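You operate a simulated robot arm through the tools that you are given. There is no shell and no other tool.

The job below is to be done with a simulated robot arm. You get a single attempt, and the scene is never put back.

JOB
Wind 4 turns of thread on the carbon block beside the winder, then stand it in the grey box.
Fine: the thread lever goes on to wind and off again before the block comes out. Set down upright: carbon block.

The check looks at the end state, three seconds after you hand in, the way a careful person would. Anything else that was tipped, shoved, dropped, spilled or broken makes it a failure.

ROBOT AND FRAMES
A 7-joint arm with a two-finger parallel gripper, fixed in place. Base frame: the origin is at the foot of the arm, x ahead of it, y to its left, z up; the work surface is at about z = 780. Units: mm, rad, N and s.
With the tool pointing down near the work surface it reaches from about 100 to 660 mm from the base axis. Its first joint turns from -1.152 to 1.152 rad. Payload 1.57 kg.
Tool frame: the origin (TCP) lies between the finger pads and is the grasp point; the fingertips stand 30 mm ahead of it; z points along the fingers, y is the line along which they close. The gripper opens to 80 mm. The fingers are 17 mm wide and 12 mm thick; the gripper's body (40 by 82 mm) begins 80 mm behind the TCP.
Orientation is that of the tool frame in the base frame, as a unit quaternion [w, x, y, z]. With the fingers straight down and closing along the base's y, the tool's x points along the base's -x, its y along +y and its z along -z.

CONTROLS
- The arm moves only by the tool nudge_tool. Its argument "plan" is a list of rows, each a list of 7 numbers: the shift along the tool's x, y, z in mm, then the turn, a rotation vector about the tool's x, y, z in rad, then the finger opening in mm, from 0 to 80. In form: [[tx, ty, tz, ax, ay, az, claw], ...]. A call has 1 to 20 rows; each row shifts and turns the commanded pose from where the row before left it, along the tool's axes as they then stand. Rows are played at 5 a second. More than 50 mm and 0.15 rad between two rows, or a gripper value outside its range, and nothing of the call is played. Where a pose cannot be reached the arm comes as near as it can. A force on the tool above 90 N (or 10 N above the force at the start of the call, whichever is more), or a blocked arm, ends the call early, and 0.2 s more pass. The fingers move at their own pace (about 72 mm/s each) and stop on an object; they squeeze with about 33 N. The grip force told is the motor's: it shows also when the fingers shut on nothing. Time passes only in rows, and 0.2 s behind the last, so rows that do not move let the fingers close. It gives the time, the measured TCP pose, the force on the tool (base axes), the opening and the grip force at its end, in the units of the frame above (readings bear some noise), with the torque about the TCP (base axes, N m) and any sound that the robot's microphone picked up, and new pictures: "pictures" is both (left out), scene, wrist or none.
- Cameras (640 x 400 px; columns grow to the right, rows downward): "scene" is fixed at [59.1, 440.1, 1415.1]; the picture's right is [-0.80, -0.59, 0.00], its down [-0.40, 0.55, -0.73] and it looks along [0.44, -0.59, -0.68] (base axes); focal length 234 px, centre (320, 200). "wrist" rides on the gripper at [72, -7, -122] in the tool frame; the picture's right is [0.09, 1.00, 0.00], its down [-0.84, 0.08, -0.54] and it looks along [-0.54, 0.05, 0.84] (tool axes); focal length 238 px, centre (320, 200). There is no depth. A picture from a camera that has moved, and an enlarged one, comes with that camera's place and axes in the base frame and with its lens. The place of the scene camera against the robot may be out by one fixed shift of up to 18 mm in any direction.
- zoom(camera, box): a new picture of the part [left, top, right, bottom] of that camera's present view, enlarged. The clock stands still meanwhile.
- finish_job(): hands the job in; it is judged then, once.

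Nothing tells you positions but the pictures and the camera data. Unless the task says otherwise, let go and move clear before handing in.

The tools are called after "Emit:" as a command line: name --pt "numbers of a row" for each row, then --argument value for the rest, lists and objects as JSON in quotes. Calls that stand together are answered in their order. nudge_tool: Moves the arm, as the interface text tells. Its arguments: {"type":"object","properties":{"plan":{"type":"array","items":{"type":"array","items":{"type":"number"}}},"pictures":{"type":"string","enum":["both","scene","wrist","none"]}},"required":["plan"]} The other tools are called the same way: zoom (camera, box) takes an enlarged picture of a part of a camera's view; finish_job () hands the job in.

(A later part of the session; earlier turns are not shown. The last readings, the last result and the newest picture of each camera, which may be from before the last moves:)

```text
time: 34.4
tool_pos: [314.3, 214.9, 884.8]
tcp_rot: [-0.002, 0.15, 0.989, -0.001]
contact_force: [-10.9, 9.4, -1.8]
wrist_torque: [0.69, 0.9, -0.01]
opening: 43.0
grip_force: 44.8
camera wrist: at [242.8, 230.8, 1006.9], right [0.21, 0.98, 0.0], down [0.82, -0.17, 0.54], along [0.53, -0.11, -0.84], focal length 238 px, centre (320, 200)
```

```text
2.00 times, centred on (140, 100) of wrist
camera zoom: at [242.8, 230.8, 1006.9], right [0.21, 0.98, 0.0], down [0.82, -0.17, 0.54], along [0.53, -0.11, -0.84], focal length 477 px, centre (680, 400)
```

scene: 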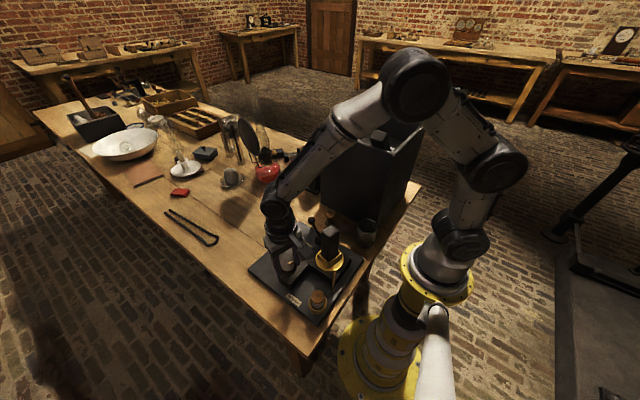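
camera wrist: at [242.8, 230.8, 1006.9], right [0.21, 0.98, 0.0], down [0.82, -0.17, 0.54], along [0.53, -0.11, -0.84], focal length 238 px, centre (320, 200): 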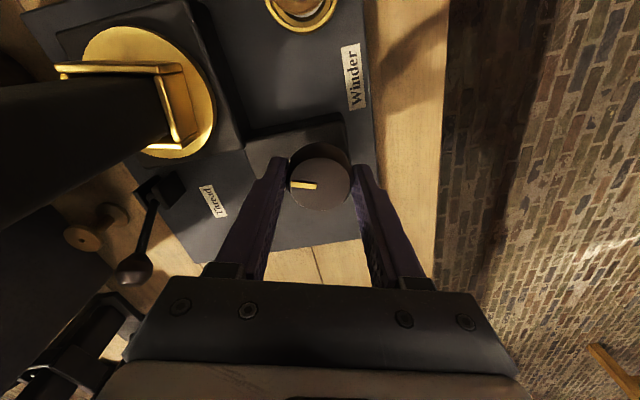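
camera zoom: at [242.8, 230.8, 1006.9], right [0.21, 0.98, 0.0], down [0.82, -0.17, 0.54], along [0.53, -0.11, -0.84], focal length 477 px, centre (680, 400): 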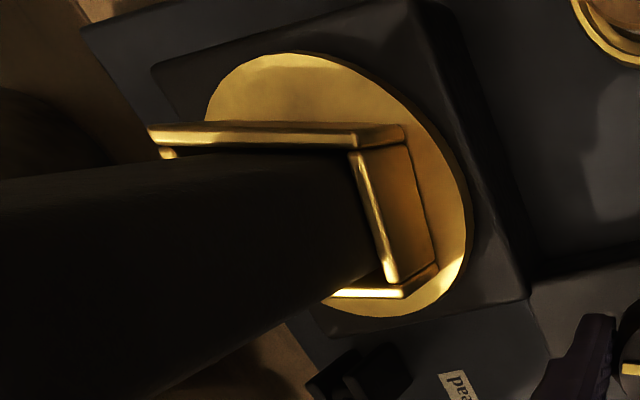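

The chuck stays still when the knob stays still, so it's a geared hand drive. I'll calibrate the ratio with the thread lever off: a further 0.15 rad on the knob, then another look at the chuck angle.

Emit:
nudge_tool --pt "0.4 0.3 0 0 0 0.05 30" --pt "0 0 0 0 0 0.05 30" --pt "0 0 0 0 0 0.05 30" --pt "0 0 0 0 0 0 30" --pt "0 0 0 0 0 0 30" --pictures "scene"

Emit:
zoom --camera "scene" --box '[300, 220, 360, 280]'

Emit:
zoom --camera "wrist" --box '[40, 0, 240, 200]'

Emit:
zoom --camera "wrist" --box '[240, 90, 400, 230]'

```text
time: 35.6
tool_pos: [313.5, 215.5, 884.1]
tcp_rot: [0.0, 0.223, 0.975, 0.0]
contact_force: [-4.4, -12.2, 2.9]
wrist_torque: [-0.27, 0.1, -0.04]
opening: 43.0
grip_force: 45.4
```

scene: 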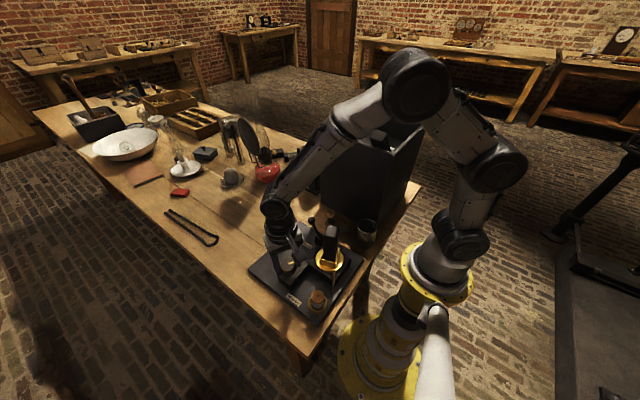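

```text
6.67 times, centred on (330, 250) of scene
camera zoom: at [59.0, 439.8, 1415.2], right [-0.8, -0.59, 0.0], down [-0.4, 0.55, -0.73], along [0.44, -0.59, -0.68], focal length 1558 px, centre (253, -133)
```

zoom: 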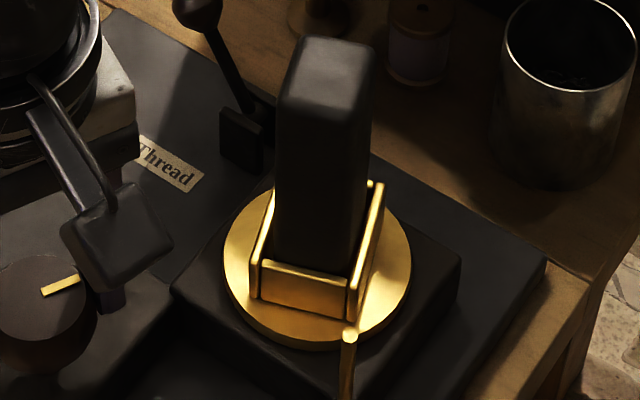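

```text
2.00 times, centred on (140, 100) of wrist
camera zoom: at [245.7, 241.4, 1006.7], right [0.35, 0.94, 0.0], down [0.79, -0.29, 0.54], along [0.51, -0.19, -0.84], focal length 477 px, centre (680, 400)
```

zoom: 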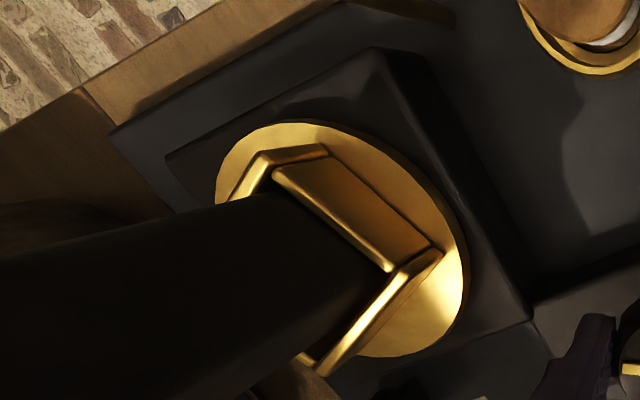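

```text
2.86 times, centred on (320, 160) of wrist
camera zoom: at [245.7, 241.4, 1006.7], right [0.35, 0.94, 0.0], down [0.79, -0.29, 0.54], along [0.51, -0.19, -0.84], focal length 681 px, centre (320, 314)
```

zoom: 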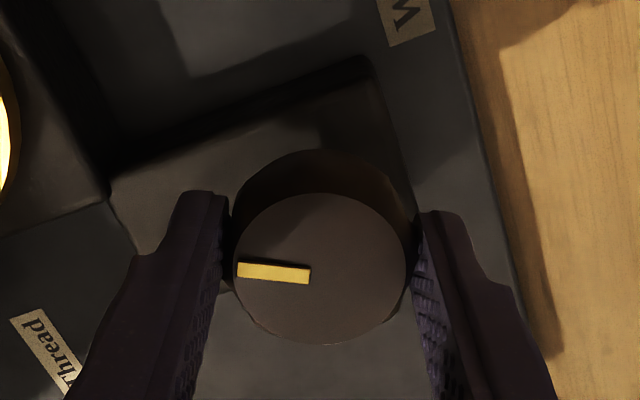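

The knob turned −0.45 rad and the chuck about +1.8 rad, so one knob turn gives four chuck turns. That means one full knob turn with the lever on makes the 4 turns of thread. I'll let go of the knob and rise, then go to the lever.

Emit:
nudge_tool --pt "0 0 0 0 0 0 50" --pt "0 0 0 0 0 0 80" --pt "0 0 0 0 0 0 80" --pt "0 0 -20 0 0 0 80" --pt "0 0 -35 0 0 0 80" --pt "0 0 -40 0 0 0 80" --pt "0 0 -40 0 0 0.0 80" --pt "0 0 0 0 0 -0.15 80" --pt "0 0 0 0 0 -0.15 80" --pt "0 0 0 0 0 -0.15 80" --pt "0 0 0 0 0 0 80" --pictures "both"

Emit:
zoom --camera "wrist" --box '[120, 40, 360, 180]'

Emit:
zoom --camera "scene" --box '[270, 210, 370, 300]'

```text
time: 38.0
tool_pos: [314.0, 216.1, 1018.9]
tcp_rot: [0.0, -0.001, 1.0, 0.0]
contact_force: [0.1, 0.1, 0.5]
wrist_torque: [-0.01, 0.04, 0.02]
opening: 80.0
grip_force: 0.0
camera wrist: at [240.7, 210.1, 1142.2], right [-0.09, 1.0, 0.0], down [0.84, 0.08, 0.54], along [0.54, 0.05, -0.84], focal length 238 px, centre (320, 200)
```

scene: 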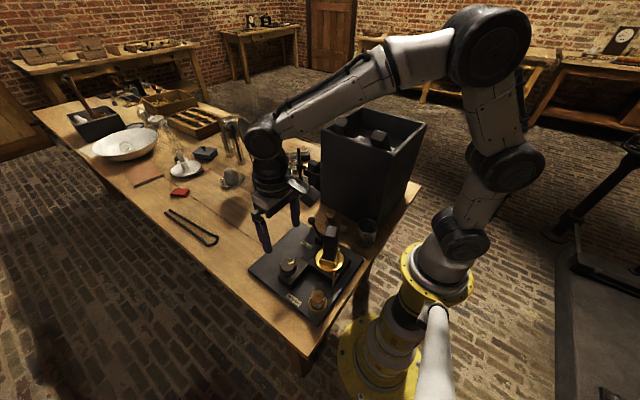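
wrist: 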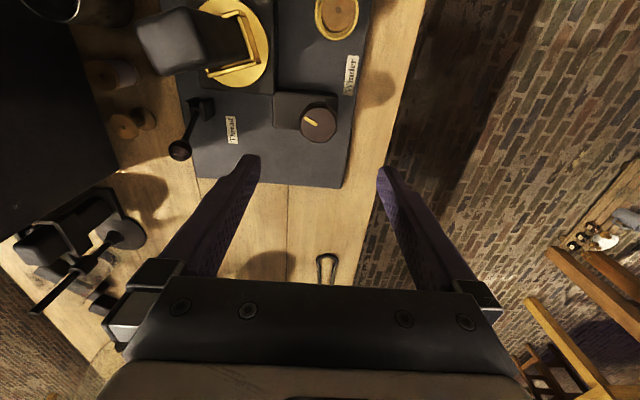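

```text
2.67 times, centred on (240, 110) of wrist
camera zoom: at [240.7, 210.1, 1142.2], right [-0.09, 1.0, 0.0], down [0.84, 0.08, 0.54], along [0.54, 0.05, -0.84], focal length 636 px, centre (533, 440)
```

zoom: 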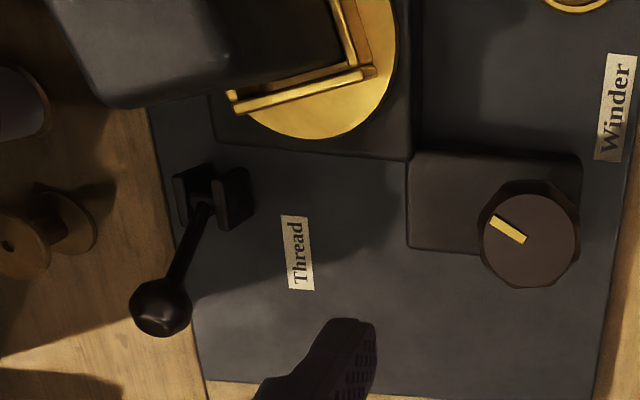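

```text
4.44 times, centred on (320, 255) of scene
camera zoom: at [59.1, 440.1, 1415.1], right [-0.8, -0.59, 0.0], down [-0.4, 0.55, -0.73], along [0.44, -0.59, -0.68], focal length 1038 px, centre (320, -44)
```

zoom: 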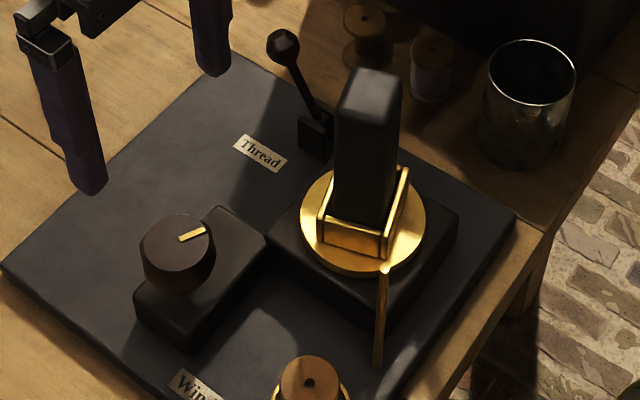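

Knob released, and the lever ball looks to be at about (357, 57, 875), with its pivot near (324, 57, 800). I'll move above the lever ball to line up for a grip.

Emit:
nudge_tool --pt "-11 -40 0 0 0 0 70" --pt "-11 -40 0 0 0 0 70" --pt "-11 -40 0 0 0 0 70" --pt "-10 -39 0 0 0 0 70" --pt "0 0 30 0 0 0 70" --pt "0 0 25 0 0 0 70" --pt "0 0 0 0 0 0 70" --pt "0 0 0 0 0 0 70" --pictures "both"

Emit:
zoom --camera "wrist" --box '[250, 60, 390, 200]'

```text
time: 39.8
tool_pos: [358.4, 56.9, 964.4]
tcp_rot: [0.0, 0.001, 1.0, 0.0]
contact_force: [-0.7, -0.4, -0.1]
wrist_torque: [-0.01, -0.01, -0.01]
opening: 70.1
grip_force: 0.1
camera wrist: at [285.2, 50.8, 1088.1], right [-0.09, 1.0, 0.0], down [0.84, 0.08, 0.54], along [0.54, 0.05, -0.84], focal length 238 px, centre (320, 200)
```

scene: 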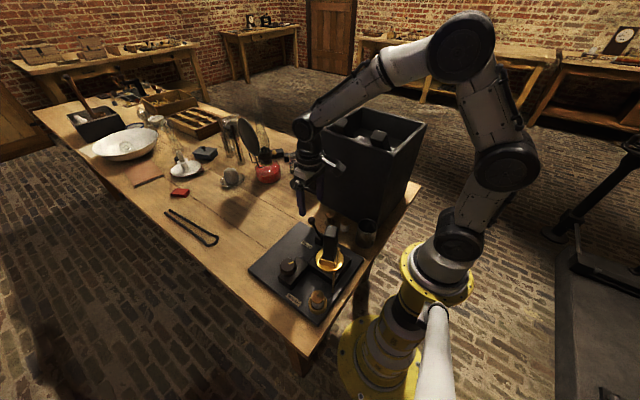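
wrist: 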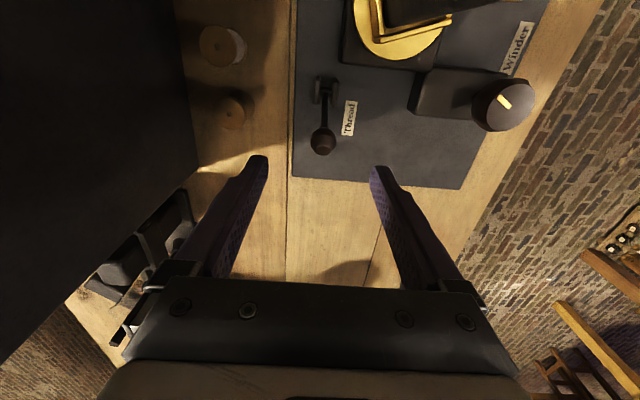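

```text
2.86 times, centred on (320, 130) of wrist
camera zoom: at [285.2, 50.8, 1088.1], right [-0.09, 1.0, 0.0], down [0.84, 0.08, 0.54], along [0.54, 0.05, -0.84], focal length 681 px, centre (320, 400)
```

zoom: 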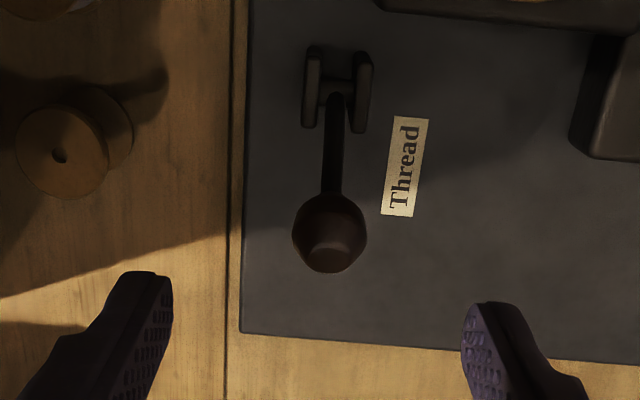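

The ball looks to be at about (354.5, 60, 884), 23 mm across. I'll lower around it with open fingers and check before closing.

Emit:
nudge_tool --pt "2.5 2.6 30 0 0 0 70" --pt "0 0 30 0 0 0 70" --pt "0 0 22 0 0 0 70" --pt "0 0 0 0 0 0 70" --pt "0 0 0 0 0 0 70" --pictures "both"

Emit:
zoom --camera "wrist" --box '[250, 100, 390, 240]'

Emit:
zoom --camera "scene" --box '[280, 200, 360, 260]'

```text
time: 41.0
tool_pos: [355.0, 58.6, 882.6]
tcp_rot: [0.0, 0.0, 1.0, 0.0]
contact_force: [0.4, -1.0, -0.5]
wrist_torque: [0.01, 0.0, -0.03]
opening: 70.1
grip_force: 0.0
camera wrist: at [282.0, 52.9, 1004.4], right [-0.09, 1.0, 0.0], down [0.84, 0.08, 0.54], along [0.54, 0.05, -0.84], focal length 238 px, centre (320, 200)
```

scene: 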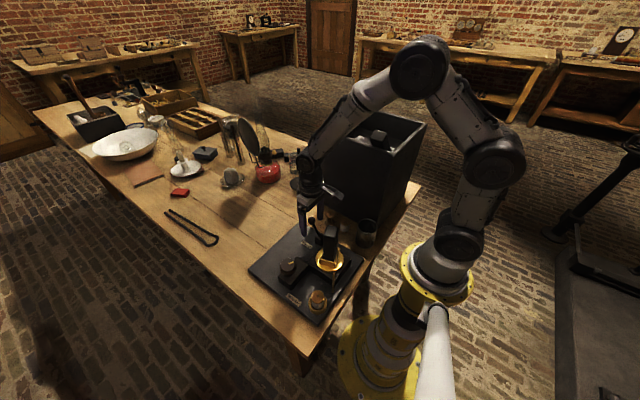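
wrist: 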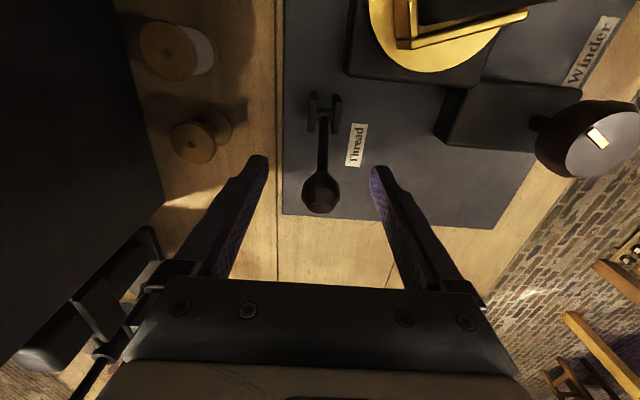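

```text
2.86 times, centred on (320, 170) of wrist
camera zoom: at [282.0, 52.9, 1004.4], right [-0.09, 1.0, 0.0], down [0.84, 0.08, 0.54], along [0.54, 0.05, -0.84], focal length 681 px, centre (320, 286)
```

zoom: 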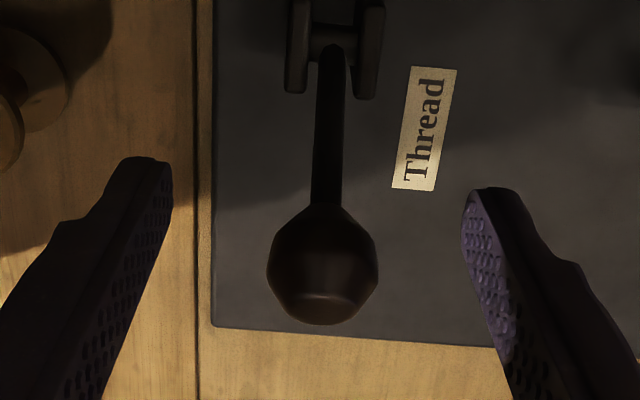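

```text
6.67 times, centred on (320, 230) of scene
camera zoom: at [59.1, 440.1, 1415.1], right [-0.8, -0.59, 0.0], down [-0.4, 0.55, -0.73], along [0.44, -0.59, -0.68], focal length 1558 px, centre (320, 0)
```

zoom: 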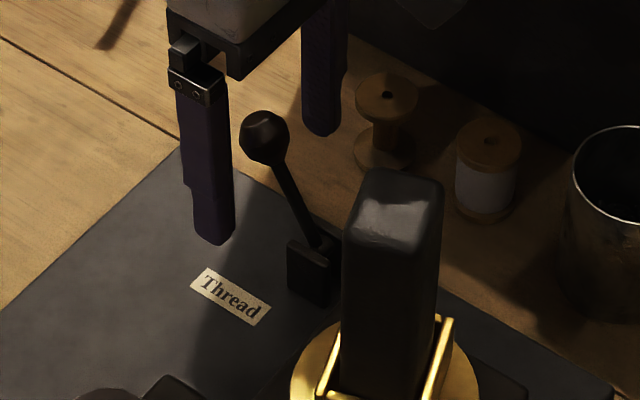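

The ball is centred between the fingers. I'll close on it and swing it along its arc toward −x, over to the other side, watching the forces.

Emit:
nudge_tool --pt "0 0 0 0 0 0 40" --pt "0 0 0 0 0 0 24" --pt "0 0 0 0 0 0 15" --pt "0 0 0 0 0 0 15" --pt "0 0 0 0 0 0 15" --pictures "wrist"

```text
time: 42.2
tool_pos: [355.0, 60.2, 882.4]
tcp_rot: [0.001, 0.0, 1.0, 0.0]
contact_force: [-1.2, 11.8, -2.1]
wrist_torque: [0.0, -0.02, 0.03]
opening: 22.7
grip_force: 35.3
camera wrist: at [282.0, 53.6, 1004.6], right [-0.09, 1.0, 0.0], down [0.84, 0.08, 0.54], along [0.54, 0.05, -0.84], focal length 238 px, centre (320, 200)
```

wrist: 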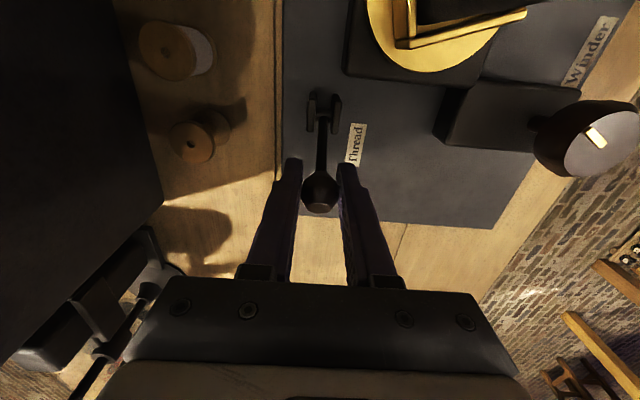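

The ball is gripped at 22.7 mm. Now I'll swing the lever along its arc toward −x.

Emit:
nudge_tool --pt "5 0.6 -1.6 0 0 0 15" --pt "5 0 -1.4 0 0 0 15" --pt "5 0 -1.0 0 0 0 15" --pt "5 0 -0.8 0 0 0 15" --pt "5 0 -0.4 0 0 0 15" --pt "0 0 0 0 0 0 15" --pictures "wrist"

```text
time: 43.6
tool_pos: [330.8, 59.4, 888.8]
tcp_rot: [0.001, 0.0, 1.0, 0.0]
contact_force: [5.7, -0.9, 16.7]
wrist_torque: [-0.02, -0.3, -0.01]
opening: 21.7
grip_force: 34.2
camera wrist: at [256.7, 53.6, 1010.6], right [-0.09, 1.0, 0.0], down [0.84, 0.08, 0.54], along [0.54, 0.05, -0.84], focal length 238 px, centre (320, 200)
```

wrist: 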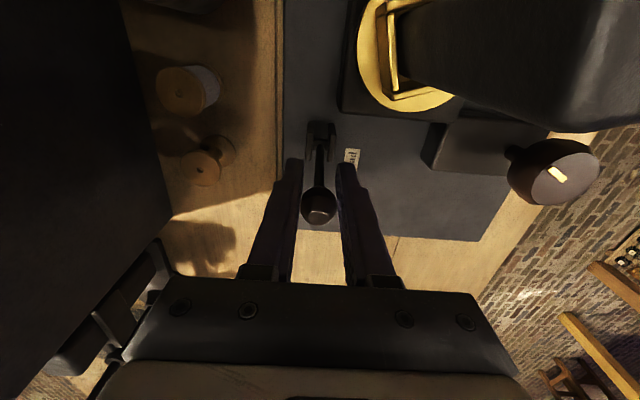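

The lever is moving and is nearly upright. I'll continue past vertical toward the other side.

Emit:
nudge_tool --pt "5 0 -1.2 0 0 0 15" --pt "5 0 0 0 0 0 15" --pt "5 0 0.4 0 0 0 15" --pt "5 0 0.8 0 0 0 15" --pt "5 0 1.0 0 0 0 15" --pt "0 0 0 0 0 0 15" --pictures "both"

Emit:
zoom --camera "scene" --box '[290, 200, 370, 260]'

```text
time: 45.0
tool_pos: [302.6, 61.5, 888.0]
tcp_rot: [0.0, 0.001, 1.0, 0.001]
contact_force: [0.3, 0.0, 0.6]
wrist_torque: [-0.01, -0.02, 0.01]
opening: 14.9
grip_force: 0.1
camera wrist: at [231.1, 54.6, 1009.8], right [-0.09, 1.0, 0.0], down [0.84, 0.08, 0.54], along [0.54, 0.05, -0.84], focal length 238 px, centre (320, 200)
```

scene: 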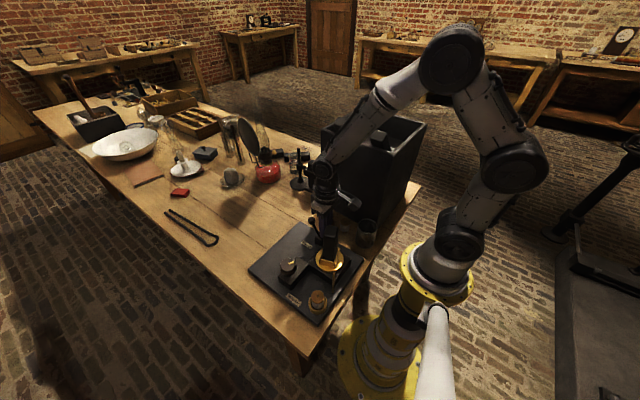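
wrist: 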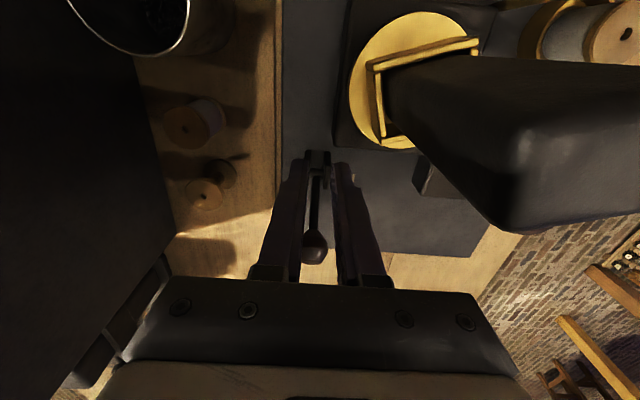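

```text
6.67 times, centred on (330, 230) of scene
camera zoom: at [59.1, 440.1, 1415.1], right [-0.8, -0.59, 0.0], down [-0.4, 0.55, -0.73], along [0.44, -0.59, -0.68], focal length 1558 px, centre (253, 0)
```

zoom: 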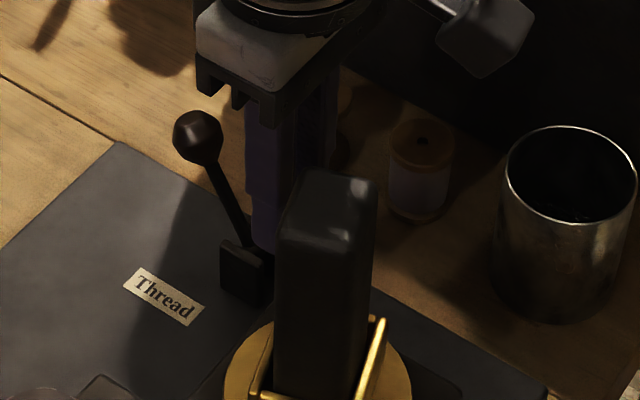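

The ball slipped out of the fingers and the lever sprang back to its original side, so it's a two-position spring lever. I'll push it from behind with closed fingers instead: rise, go past the ball to +x, and come down.

Emit:
nudge_tool --pt "0 0 -30 0 0 0 15" --pt "0 0 -30 0 0 0 0" --pt "-30 0 0 0 0 0 0" --pt "-30 0 0 0 0 0 0" --pt "-30 0 0 0 0 0 0" --pt "0 0 25 0 0 0 0" --pt "0 0 23 0 0 0 0" --pt "0 0 0 0 0 0 0" --pt "0 0 0 0 0 0 0" --pictures "both"

Emit:
zoom --camera "scene" --box '[280, 200, 360, 260]'

Emit:
zoom --camera "wrist" --box '[250, 80, 390, 220]'

```text
time: 47.0
tool_pos: [393.7, 60.7, 899.5]
tcp_rot: [0.0, 0.001, 1.0, -0.001]
contact_force: [-0.6, -0.3, 0.9]
wrist_torque: [0.0, 0.03, -0.03]
opening: 0.2
grip_force: 21.2
camera wrist: at [322.1, 54.0, 1021.7], right [-0.09, 1.0, 0.0], down [0.84, 0.08, 0.54], along [0.54, 0.05, -0.84], focal length 238 px, centre (320, 200)
```

scene: 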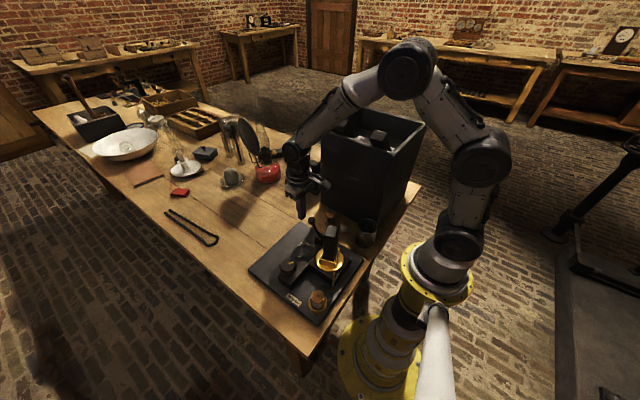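
wrist: 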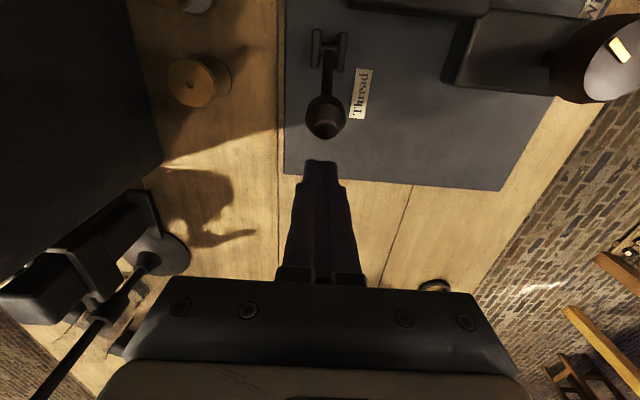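

```text
6.67 times, centred on (320, 230) of scene
camera zoom: at [59.1, 440.1, 1415.1], right [-0.8, -0.59, 0.0], down [-0.4, 0.55, -0.73], along [0.44, -0.59, -0.68], focal length 1558 px, centre (320, 0)
```

zoom: 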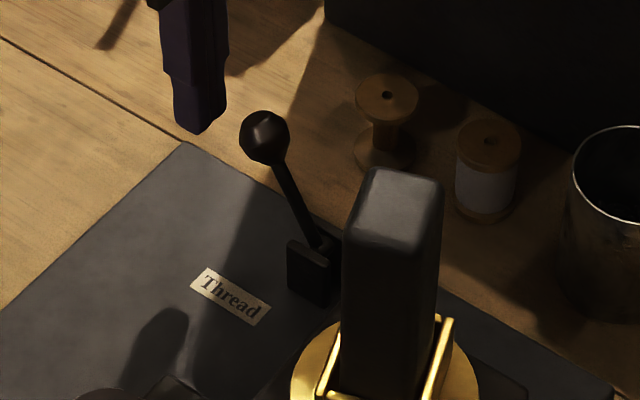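

```text
2.86 times, centred on (320, 150) of wrist
camera zoom: at [322.1, 54.0, 1021.7], right [-0.09, 1.0, 0.0], down [0.84, 0.08, 0.54], along [0.54, 0.05, -0.84], focal length 681 px, centre (320, 343)
```

zoom: 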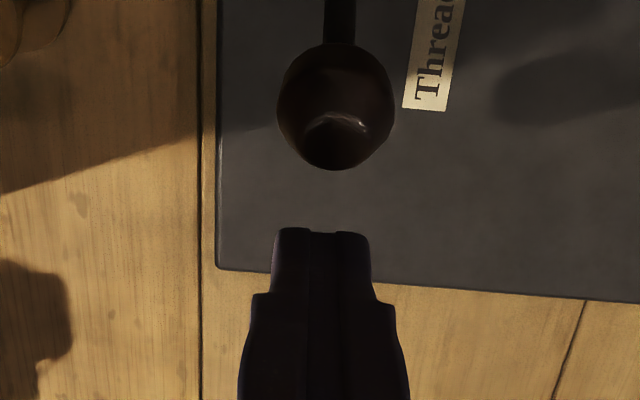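

The closed fingers are on the +x side of the ball, level with it. I'll push toward −x in small steps.

Emit:
nudge_tool --pt "5 -0.5 4 0 0 0 0" --pt "6 0 0 0 0 0 0" --pt "6 0 0 0 0 0 0" --pt "5 0 0 0 0 0 0" --pt "5 0 0 0 0 0 0" --pt "5 0 0 0 0 0 0" --pt "5 0 0 0 0 0 0" --pt "5 0 0 0 0 0 0" --pt "0 0 0 0 0 0 0" --pictures "both"

Emit:
zoom --camera "scene" --box '[280, 200, 360, 260]'

```text
time: 49.0
tool_pos: [351.5, 59.8, 895.7]
tcp_rot: [0.0, 0.0, 1.0, 0.001]
contact_force: [0.9, -0.8, 0.4]
wrist_torque: [0.0, 0.0, 0.0]
opening: 0.1
grip_force: 21.6
camera wrist: at [279.0, 52.9, 1017.7], right [-0.09, 1.0, 0.0], down [0.84, 0.08, 0.54], along [0.54, 0.05, -0.84], focal length 238 px, centre (320, 200)
```

scene: 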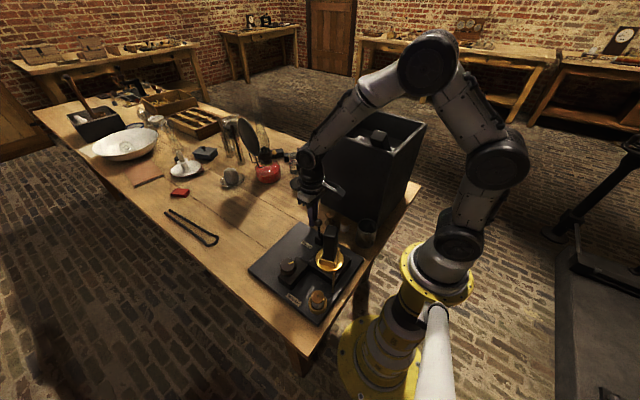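
wrist: 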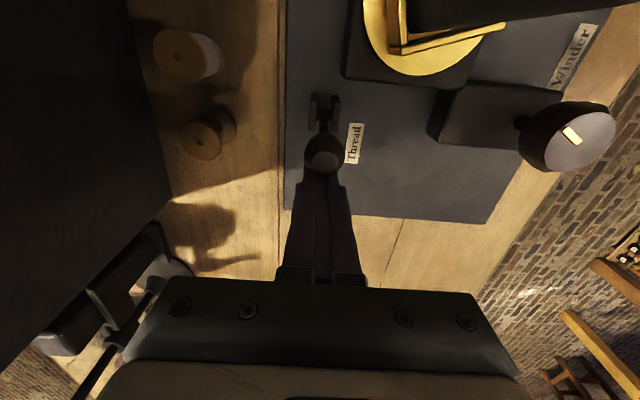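

```text
6.67 times, centred on (320, 230) of scene
camera zoom: at [59.1, 440.1, 1415.1], right [-0.8, -0.59, 0.0], down [-0.4, 0.55, -0.73], along [0.44, -0.59, -0.68], focal length 1558 px, centre (320, 0)
```

zoom: 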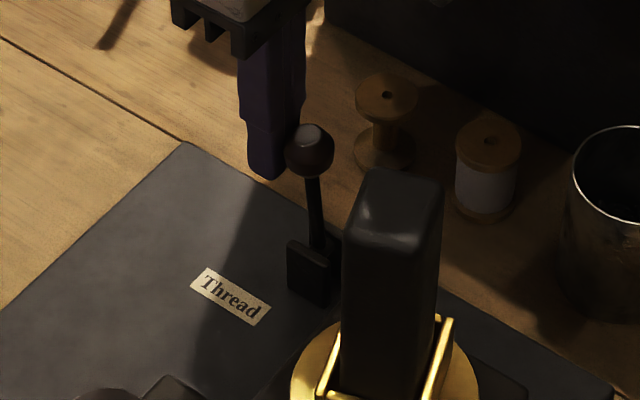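

The lever is now nearly vertical and following with little force. I'll keep pushing to the far side.

Emit:
nudge_tool --pt "5 0 0 0 0 0 0" --pt "5 0 0 0 0 0 0" --pt "5 0 0 0 0 0 0" --pt "5 0 0 0 0 0 0" --pt "5 0 0 0 0 0 0" --pt "0 0 0 0 0 0 0" --pictures "both"

Emit:
zoom --camera "scene" --box '[280, 200, 360, 260]'

```text
time: 50.4
tool_pos: [327.2, 60.1, 895.5]
tcp_rot: [-0.001, 0.0, 1.0, 0.0]
contact_force: [0.0, -0.7, -0.1]
wrist_torque: [0.01, -0.03, 0.03]
opening: 0.0
grip_force: 21.1
camera wrist: at [254.3, 53.1, 1017.3], right [-0.09, 1.0, 0.0], down [0.84, 0.08, 0.54], along [0.54, 0.05, -0.84], focal length 238 px, centre (320, 200)
```

scene: 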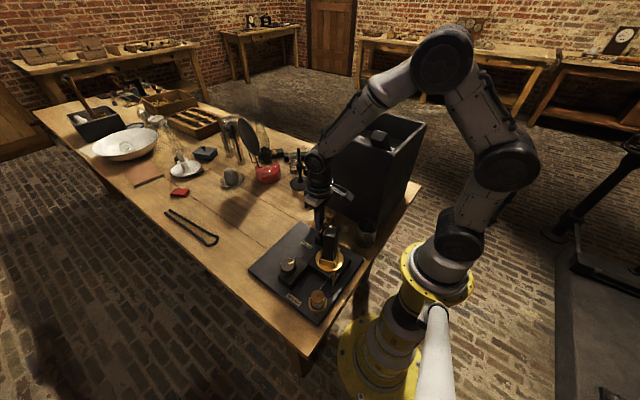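
wrist: 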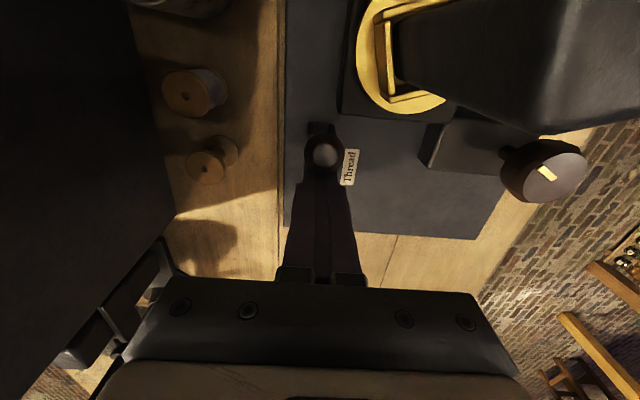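

```text
6.67 times, centred on (320, 230) of scene
camera zoom: at [59.1, 440.1, 1415.1], right [-0.8, -0.59, 0.0], down [-0.4, 0.55, -0.73], along [0.44, -0.59, -0.68], focal length 1558 px, centre (320, 0)
```

zoom: 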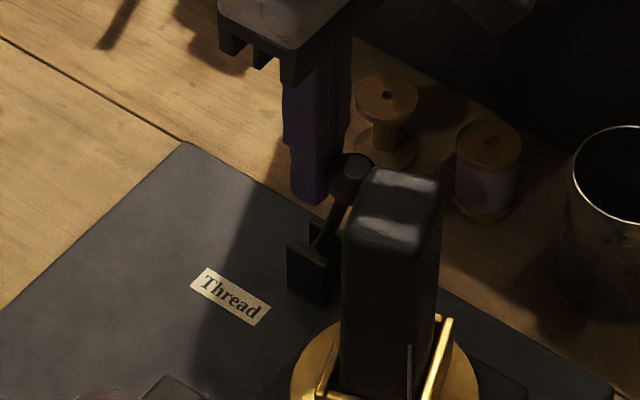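

The lever is past vertical, and a thin thread seems to have appeared near the block. I'll push a little further until I feel the end stop.

Emit:
nudge_tool --pt "4 0 0 0 0 0 0" --pt "4 0 0 0 0 0 0" --pt "3 0 0 0 0 0 0" --pt "0 0 0 0 0 0 0" --pictures "both"

Emit:
zoom --camera "scene" --box '[290, 210, 370, 300]'

Emit:
zoom --camera "wrist" --box '[260, 80, 400, 200]'

```text
time: 51.4
tool_pos: [320.0, 61.0, 895.4]
tcp_rot: [0.006, 0.0, 1.0, 0.001]
contact_force: [21.0, -2.9, -4.0]
wrist_torque: [-0.07, -0.33, 0.02]
opening: 0.0
grip_force: 21.7
camera wrist: at [245.9, 53.5, 1017.8], right [-0.09, 1.0, 0.0], down [0.83, 0.08, 0.55], along [0.55, 0.05, -0.83], focal length 238 px, centre (320, 200)
```

scene: 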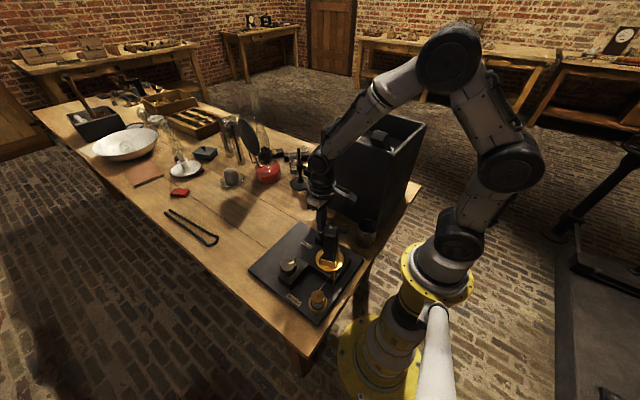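
wrist: 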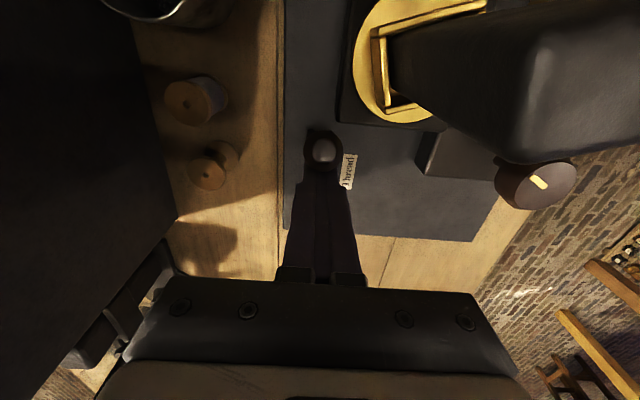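

```text
4.44 times, centred on (330, 255) of scene
camera zoom: at [59.7, 440.1, 1415.1], right [-0.8, -0.59, 0.0], down [-0.4, 0.55, -0.73], along [0.44, -0.59, -0.68], focal length 1038 px, centre (276, -44)
```

zoom: 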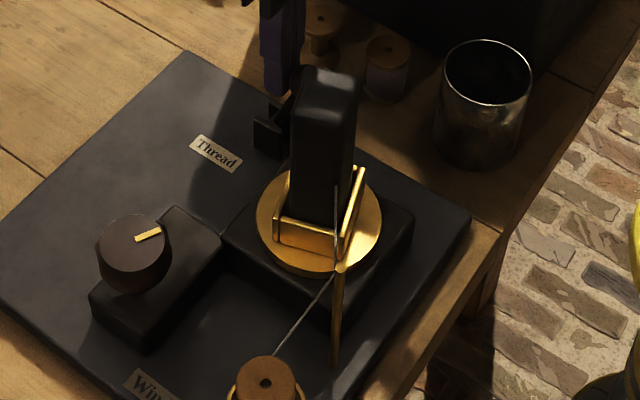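

```text
3.33 times, centred on (330, 140) of wrist
camera zoom: at [245.9, 53.5, 1017.8], right [-0.09, 1.0, 0.0], down [0.83, 0.08, 0.55], along [0.55, 0.05, -0.83], focal length 794 px, centre (287, 400)
```

zoom: 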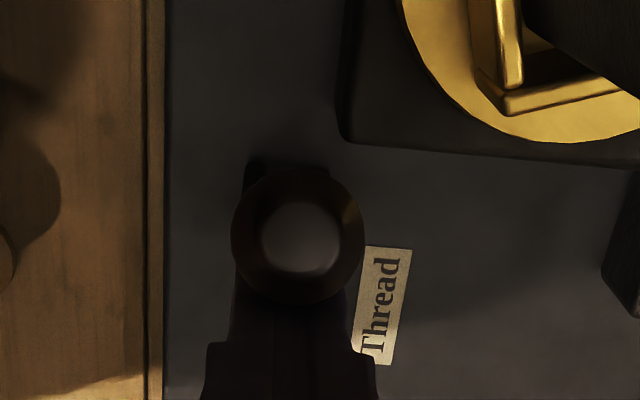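

The lever is against its stop in the wind position, and the thread now runs from the spool over the post to the block. I'll back off gently, rise, and return above the knob.

Emit:
nudge_tool --pt "-8 0 0 0 0 0 0" --pt "-6 0 0 0 0 0 0" --pt "0 0 -35 0 0 0 0" --pt "0 0 -45 0 0 0 20" --pt "0 0 -45 0 0 0 60" --pt "5 38 0 0 0 0 80" --pt "5 39 0 0 0 0 80" --pt "5 39 0 0 0 0 80" --pt "4 38.5 0 0 0 0 80" --pt "0 0 0 0 0 0 80" --pt "0 0 0 0 0 0 80" --pictures "both"

Emit:
zoom --camera "scene" --box '[270, 210, 370, 310]'

Emit:
zoom --camera "wrist" --box '[160, 0, 380, 140]'

```text
time: 53.8
tool_pos: [311.7, 214.3, 1018.0]
tcp_rot: [-0.001, 0.0, 1.0, 0.0]
contact_force: [0.2, -0.4, -1.0]
wrist_torque: [0.03, 0.01, 0.03]
opening: 80.1
grip_force: 0.1
camera wrist: at [238.7, 208.2, 1141.5], right [-0.09, 1.0, 0.0], down [0.84, 0.08, 0.54], along [0.54, 0.05, -0.84], focal length 238 px, centre (320, 200)
```

scene: 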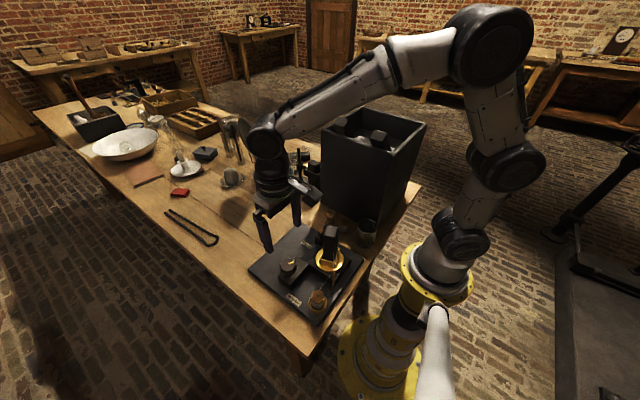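
wrist: 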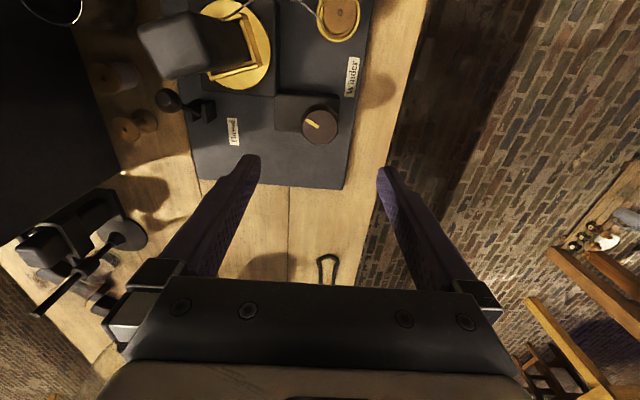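

```text
4.00 times, centred on (320, 260) of scene
camera zoom: at [59.1, 440.2, 1415.1], right [-0.8, -0.59, 0.0], down [-0.4, 0.55, -0.73], along [0.44, -0.59, -0.68], focal length 934 px, centre (320, -40)
```

zoom: 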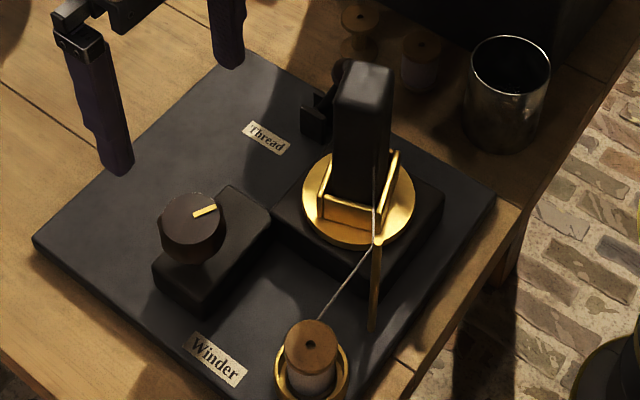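

```text
2.86 times, centred on (270, 70) of wrist
camera zoom: at [238.7, 208.2, 1141.5], right [-0.09, 1.0, 0.0], down [0.84, 0.08, 0.54], along [0.54, 0.05, -0.84], focal length 681 px, centre (463, 571)
```

zoom: 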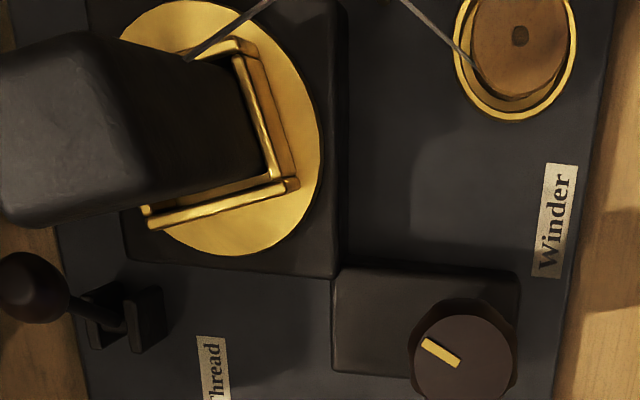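

The thread is engaged. For reference, the chuck's long axis is at about 1.9 rad and the knob mark at about −0.47 rad. I'll go down on the knob again with the fingers open.

Emit:
nudge_tool --pt "-2.6 0.3 30 0 0 0 80" --pt "0 0 35 0 0 0 80" --pt "0 0 35 0 0 0 80" --pt "0 0 22 0 0 0 80" --pt "0 0 12 0 0 0 80" --pt "0 0 0 0 0 0 80" --pt "0 0 0 0 0 0 80" --pictures "wrist"

Emit:
zoom --camera "wrist" --box '[240, 90, 400, 230]'

```text
time: 55.4
tool_pos: [313.8, 212.5, 886.3]
tcp_rot: [0.0, 0.0, 1.0, 0.0]
contact_force: [-0.1, -0.7, -0.6]
wrist_torque: [-0.04, -0.01, -0.01]
opening: 79.8
grip_force: 0.1
camera wrist: at [241.1, 207.0, 1008.5], right [-0.09, 1.0, 0.0], down [0.84, 0.08, 0.54], along [0.54, 0.05, -0.84], focal length 238 px, centre (320, 200)
```

wrist: 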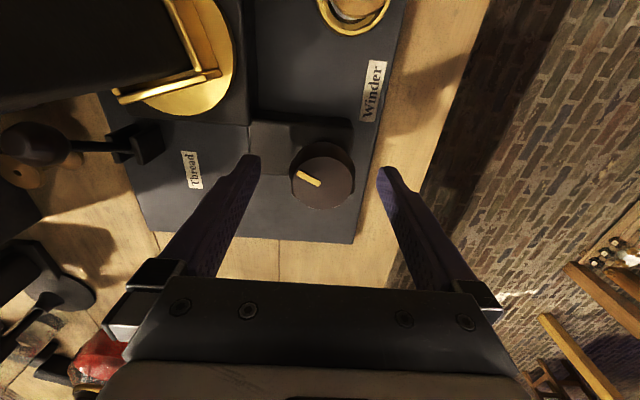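

```text
2.86 times, centred on (320, 160) of wrist
camera zoom: at [241.1, 207.0, 1008.5], right [-0.09, 1.0, 0.0], down [0.84, 0.08, 0.54], along [0.54, 0.05, -0.84], focal length 681 px, centre (320, 314)
```

zoom: 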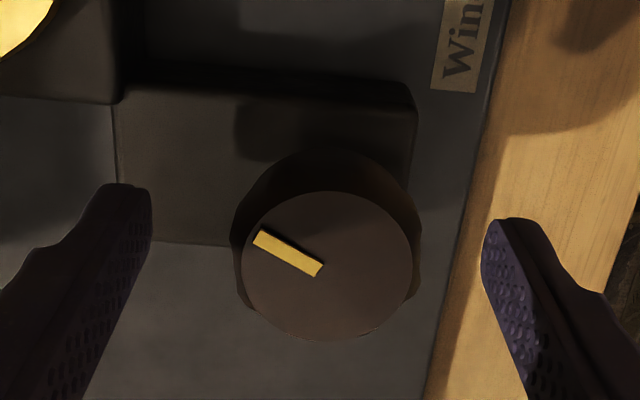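

The knob centre is 1.4 mm toward +y. I'll correct that, close, and start turning clockwise from above, about 0.7 rad first, then check for slip.

Emit:
nudge_tool --pt "0 1.4 2 0 0 0 80" --pt "0 0 0 0 0 0 60" --pt "0 0 0 0 0 0 45" --pt "0 0 0 0 0 0 30" --pt "0 0 0 0 0 0 30" --pt "0 0 0 0 0 0.14 30" --pt "0 0 0 0 0 0.14 30" --pt "0 0 0 0 0 0.14 30" --pt "0 0 0 0 0 0.14 30" --pt "0 0 0 0 0 0.14 30" --pt "0 0 0 0 0 0 30" --pictures "both"

Emit:
zoom --camera "wrist" --box '[240, 90, 400, 230]'

Emit:
zoom --camera "scene" --box '[270, 210, 370, 310]'

```text
time: 57.8
tool_pos: [313.8, 216.4, 884.3]
tcp_rot: [0.0, 0.344, 0.939, 0.0]
contact_force: [-6.1, 2.2, 4.4]
wrist_torque: [0.21, -0.05, 0.0]
opening: 43.1
grip_force: 45.0
camera wrist: at [253.9, 257.8, 1006.6], right [0.57, 0.82, 0.0], down [0.69, -0.48, 0.54], along [0.44, -0.31, -0.84], focal length 238 px, centre (320, 200)
```

scene: 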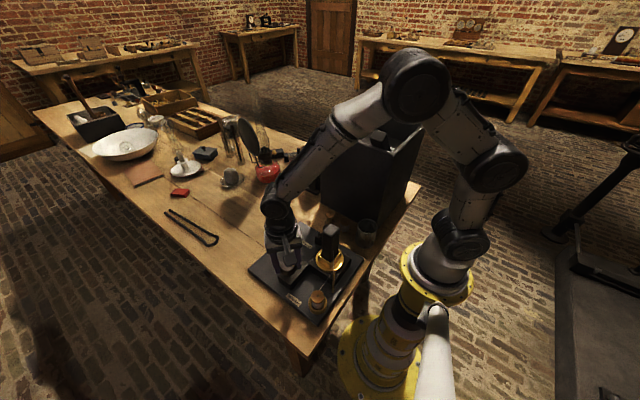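
wrist: 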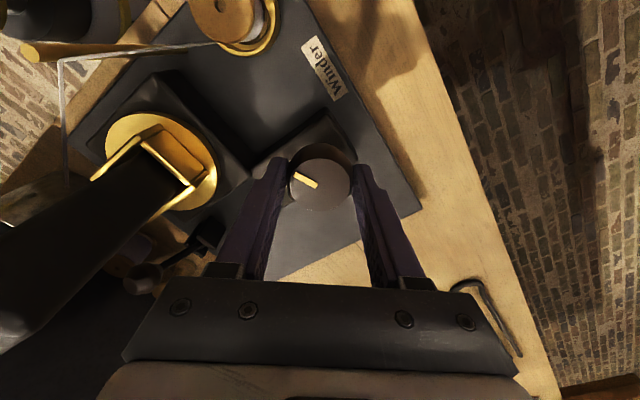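

```text
2.86 times, centred on (320, 160) of wrist
camera zoom: at [253.9, 257.8, 1006.6], right [0.57, 0.82, 0.0], down [0.69, -0.48, 0.54], along [0.44, -0.31, -0.84], focal length 681 px, centre (320, 314)
```

zoom: 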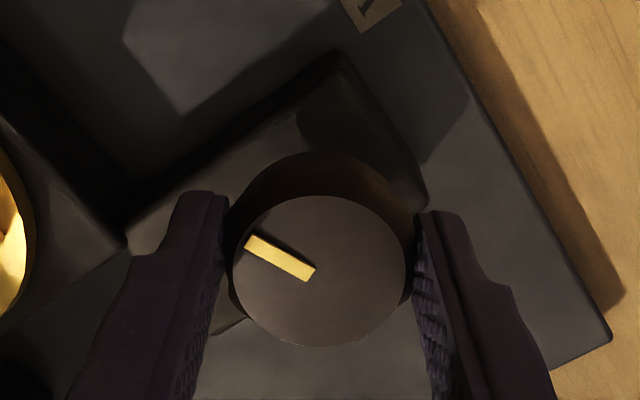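

```text
4.00 times, centred on (320, 260) of scene
camera zoom: at [58.9, 440.2, 1415.1], right [-0.8, -0.59, 0.0], down [-0.4, 0.55, -0.73], along [0.44, -0.59, -0.68], focal length 934 px, centre (320, -40)
```

zoom: 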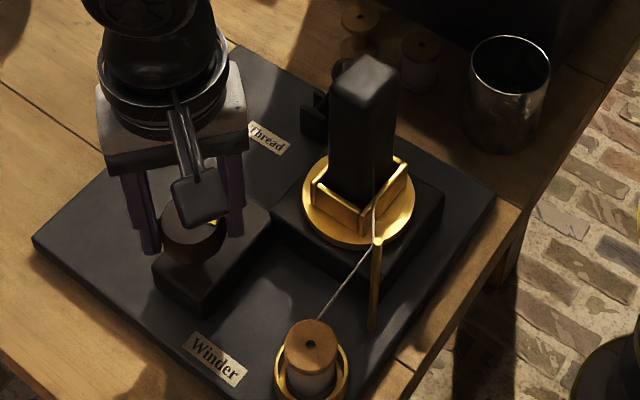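

No slip, and the chuck follows at 4:1. I'll continue the stroke to −π/2.

Emit:
nudge_tool --pt "0 0 0 0 0 0.145 30" --pt "0 0 0 0 0 0.145 30" --pt "0 0 0 0 0 0.145 30" --pt "0 0 0 0 0 0.145 30" --pt "0 0 0 0 0 0.145 30" --pt "0 0 0 0 0 0.1458 30" --pt "0 0 0 0 0 0 30" --pictures "both"

Emit:
zoom --camera "wrist" --box '[240, 90, 400, 230]'

Emit:
zoom --camera "scene" --box '[270, 210, 370, 310]'

```text
time: 59.4
tool_pos: [316.1, 216.6, 883.7]
tcp_rot: [0.001, 0.708, 0.707, 0.001]
contact_force: [1.5, -1.3, 14.0]
wrist_torque: [-1.21, 0.33, -0.03]
opening: 43.1
grip_force: 44.9
camera wrist: at [307.5, 288.7, 1006.6], right [1.0, 0.09, 0.0], down [0.07, -0.84, 0.54], along [0.05, -0.54, -0.84], focal length 238 px, centre (320, 200)
```

scene: 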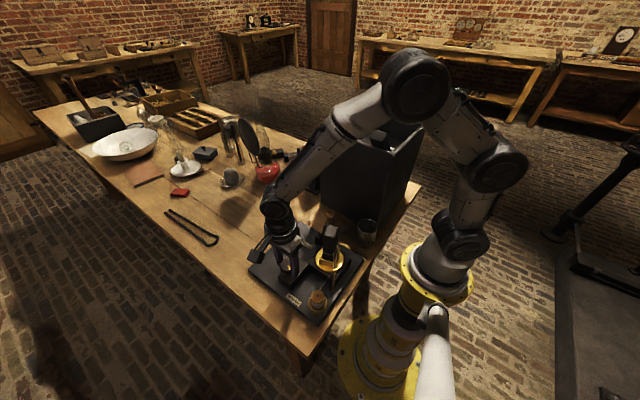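
wrist: 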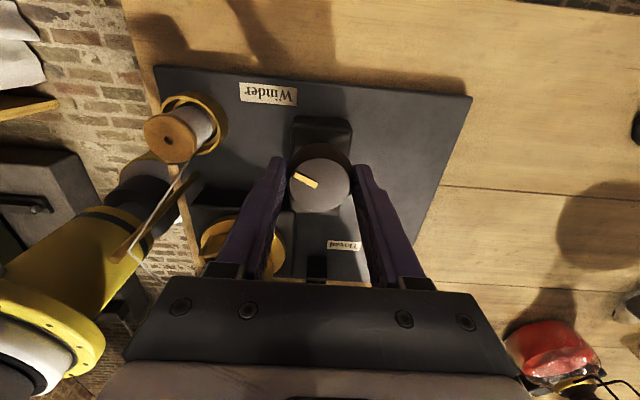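

```text
2.86 times, centred on (320, 160) of wrist
camera zoom: at [307.5, 288.7, 1006.6], right [1.0, 0.09, 0.0], down [0.07, -0.84, 0.54], along [0.05, -0.54, -0.84], focal length 681 px, centre (320, 314)
```

zoom: 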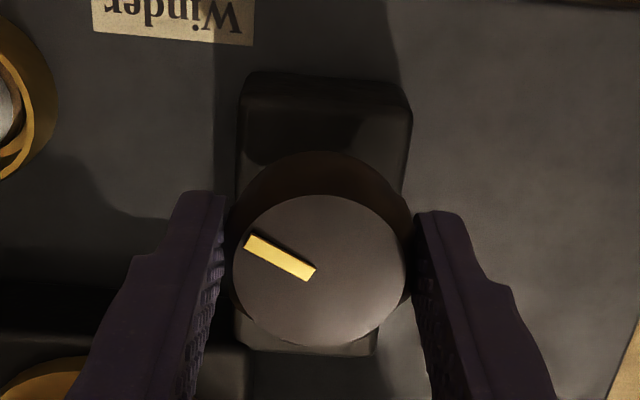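

```text
4.00 times, centred on (320, 260) of scene
camera zoom: at [59.1, 440.0, 1415.2], right [-0.8, -0.59, 0.0], down [-0.4, 0.55, -0.73], along [0.44, -0.59, -0.68], focal length 934 px, centre (320, -40)
```

zoom: 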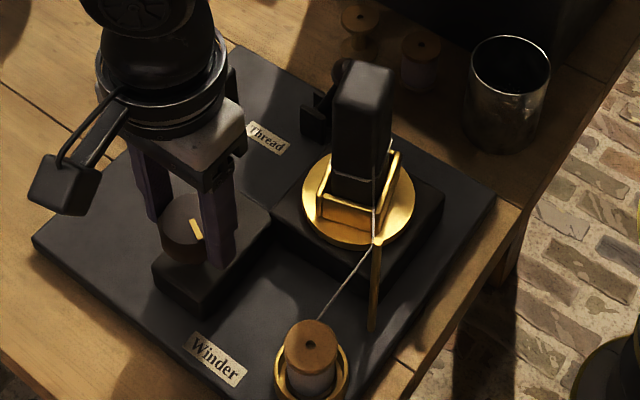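

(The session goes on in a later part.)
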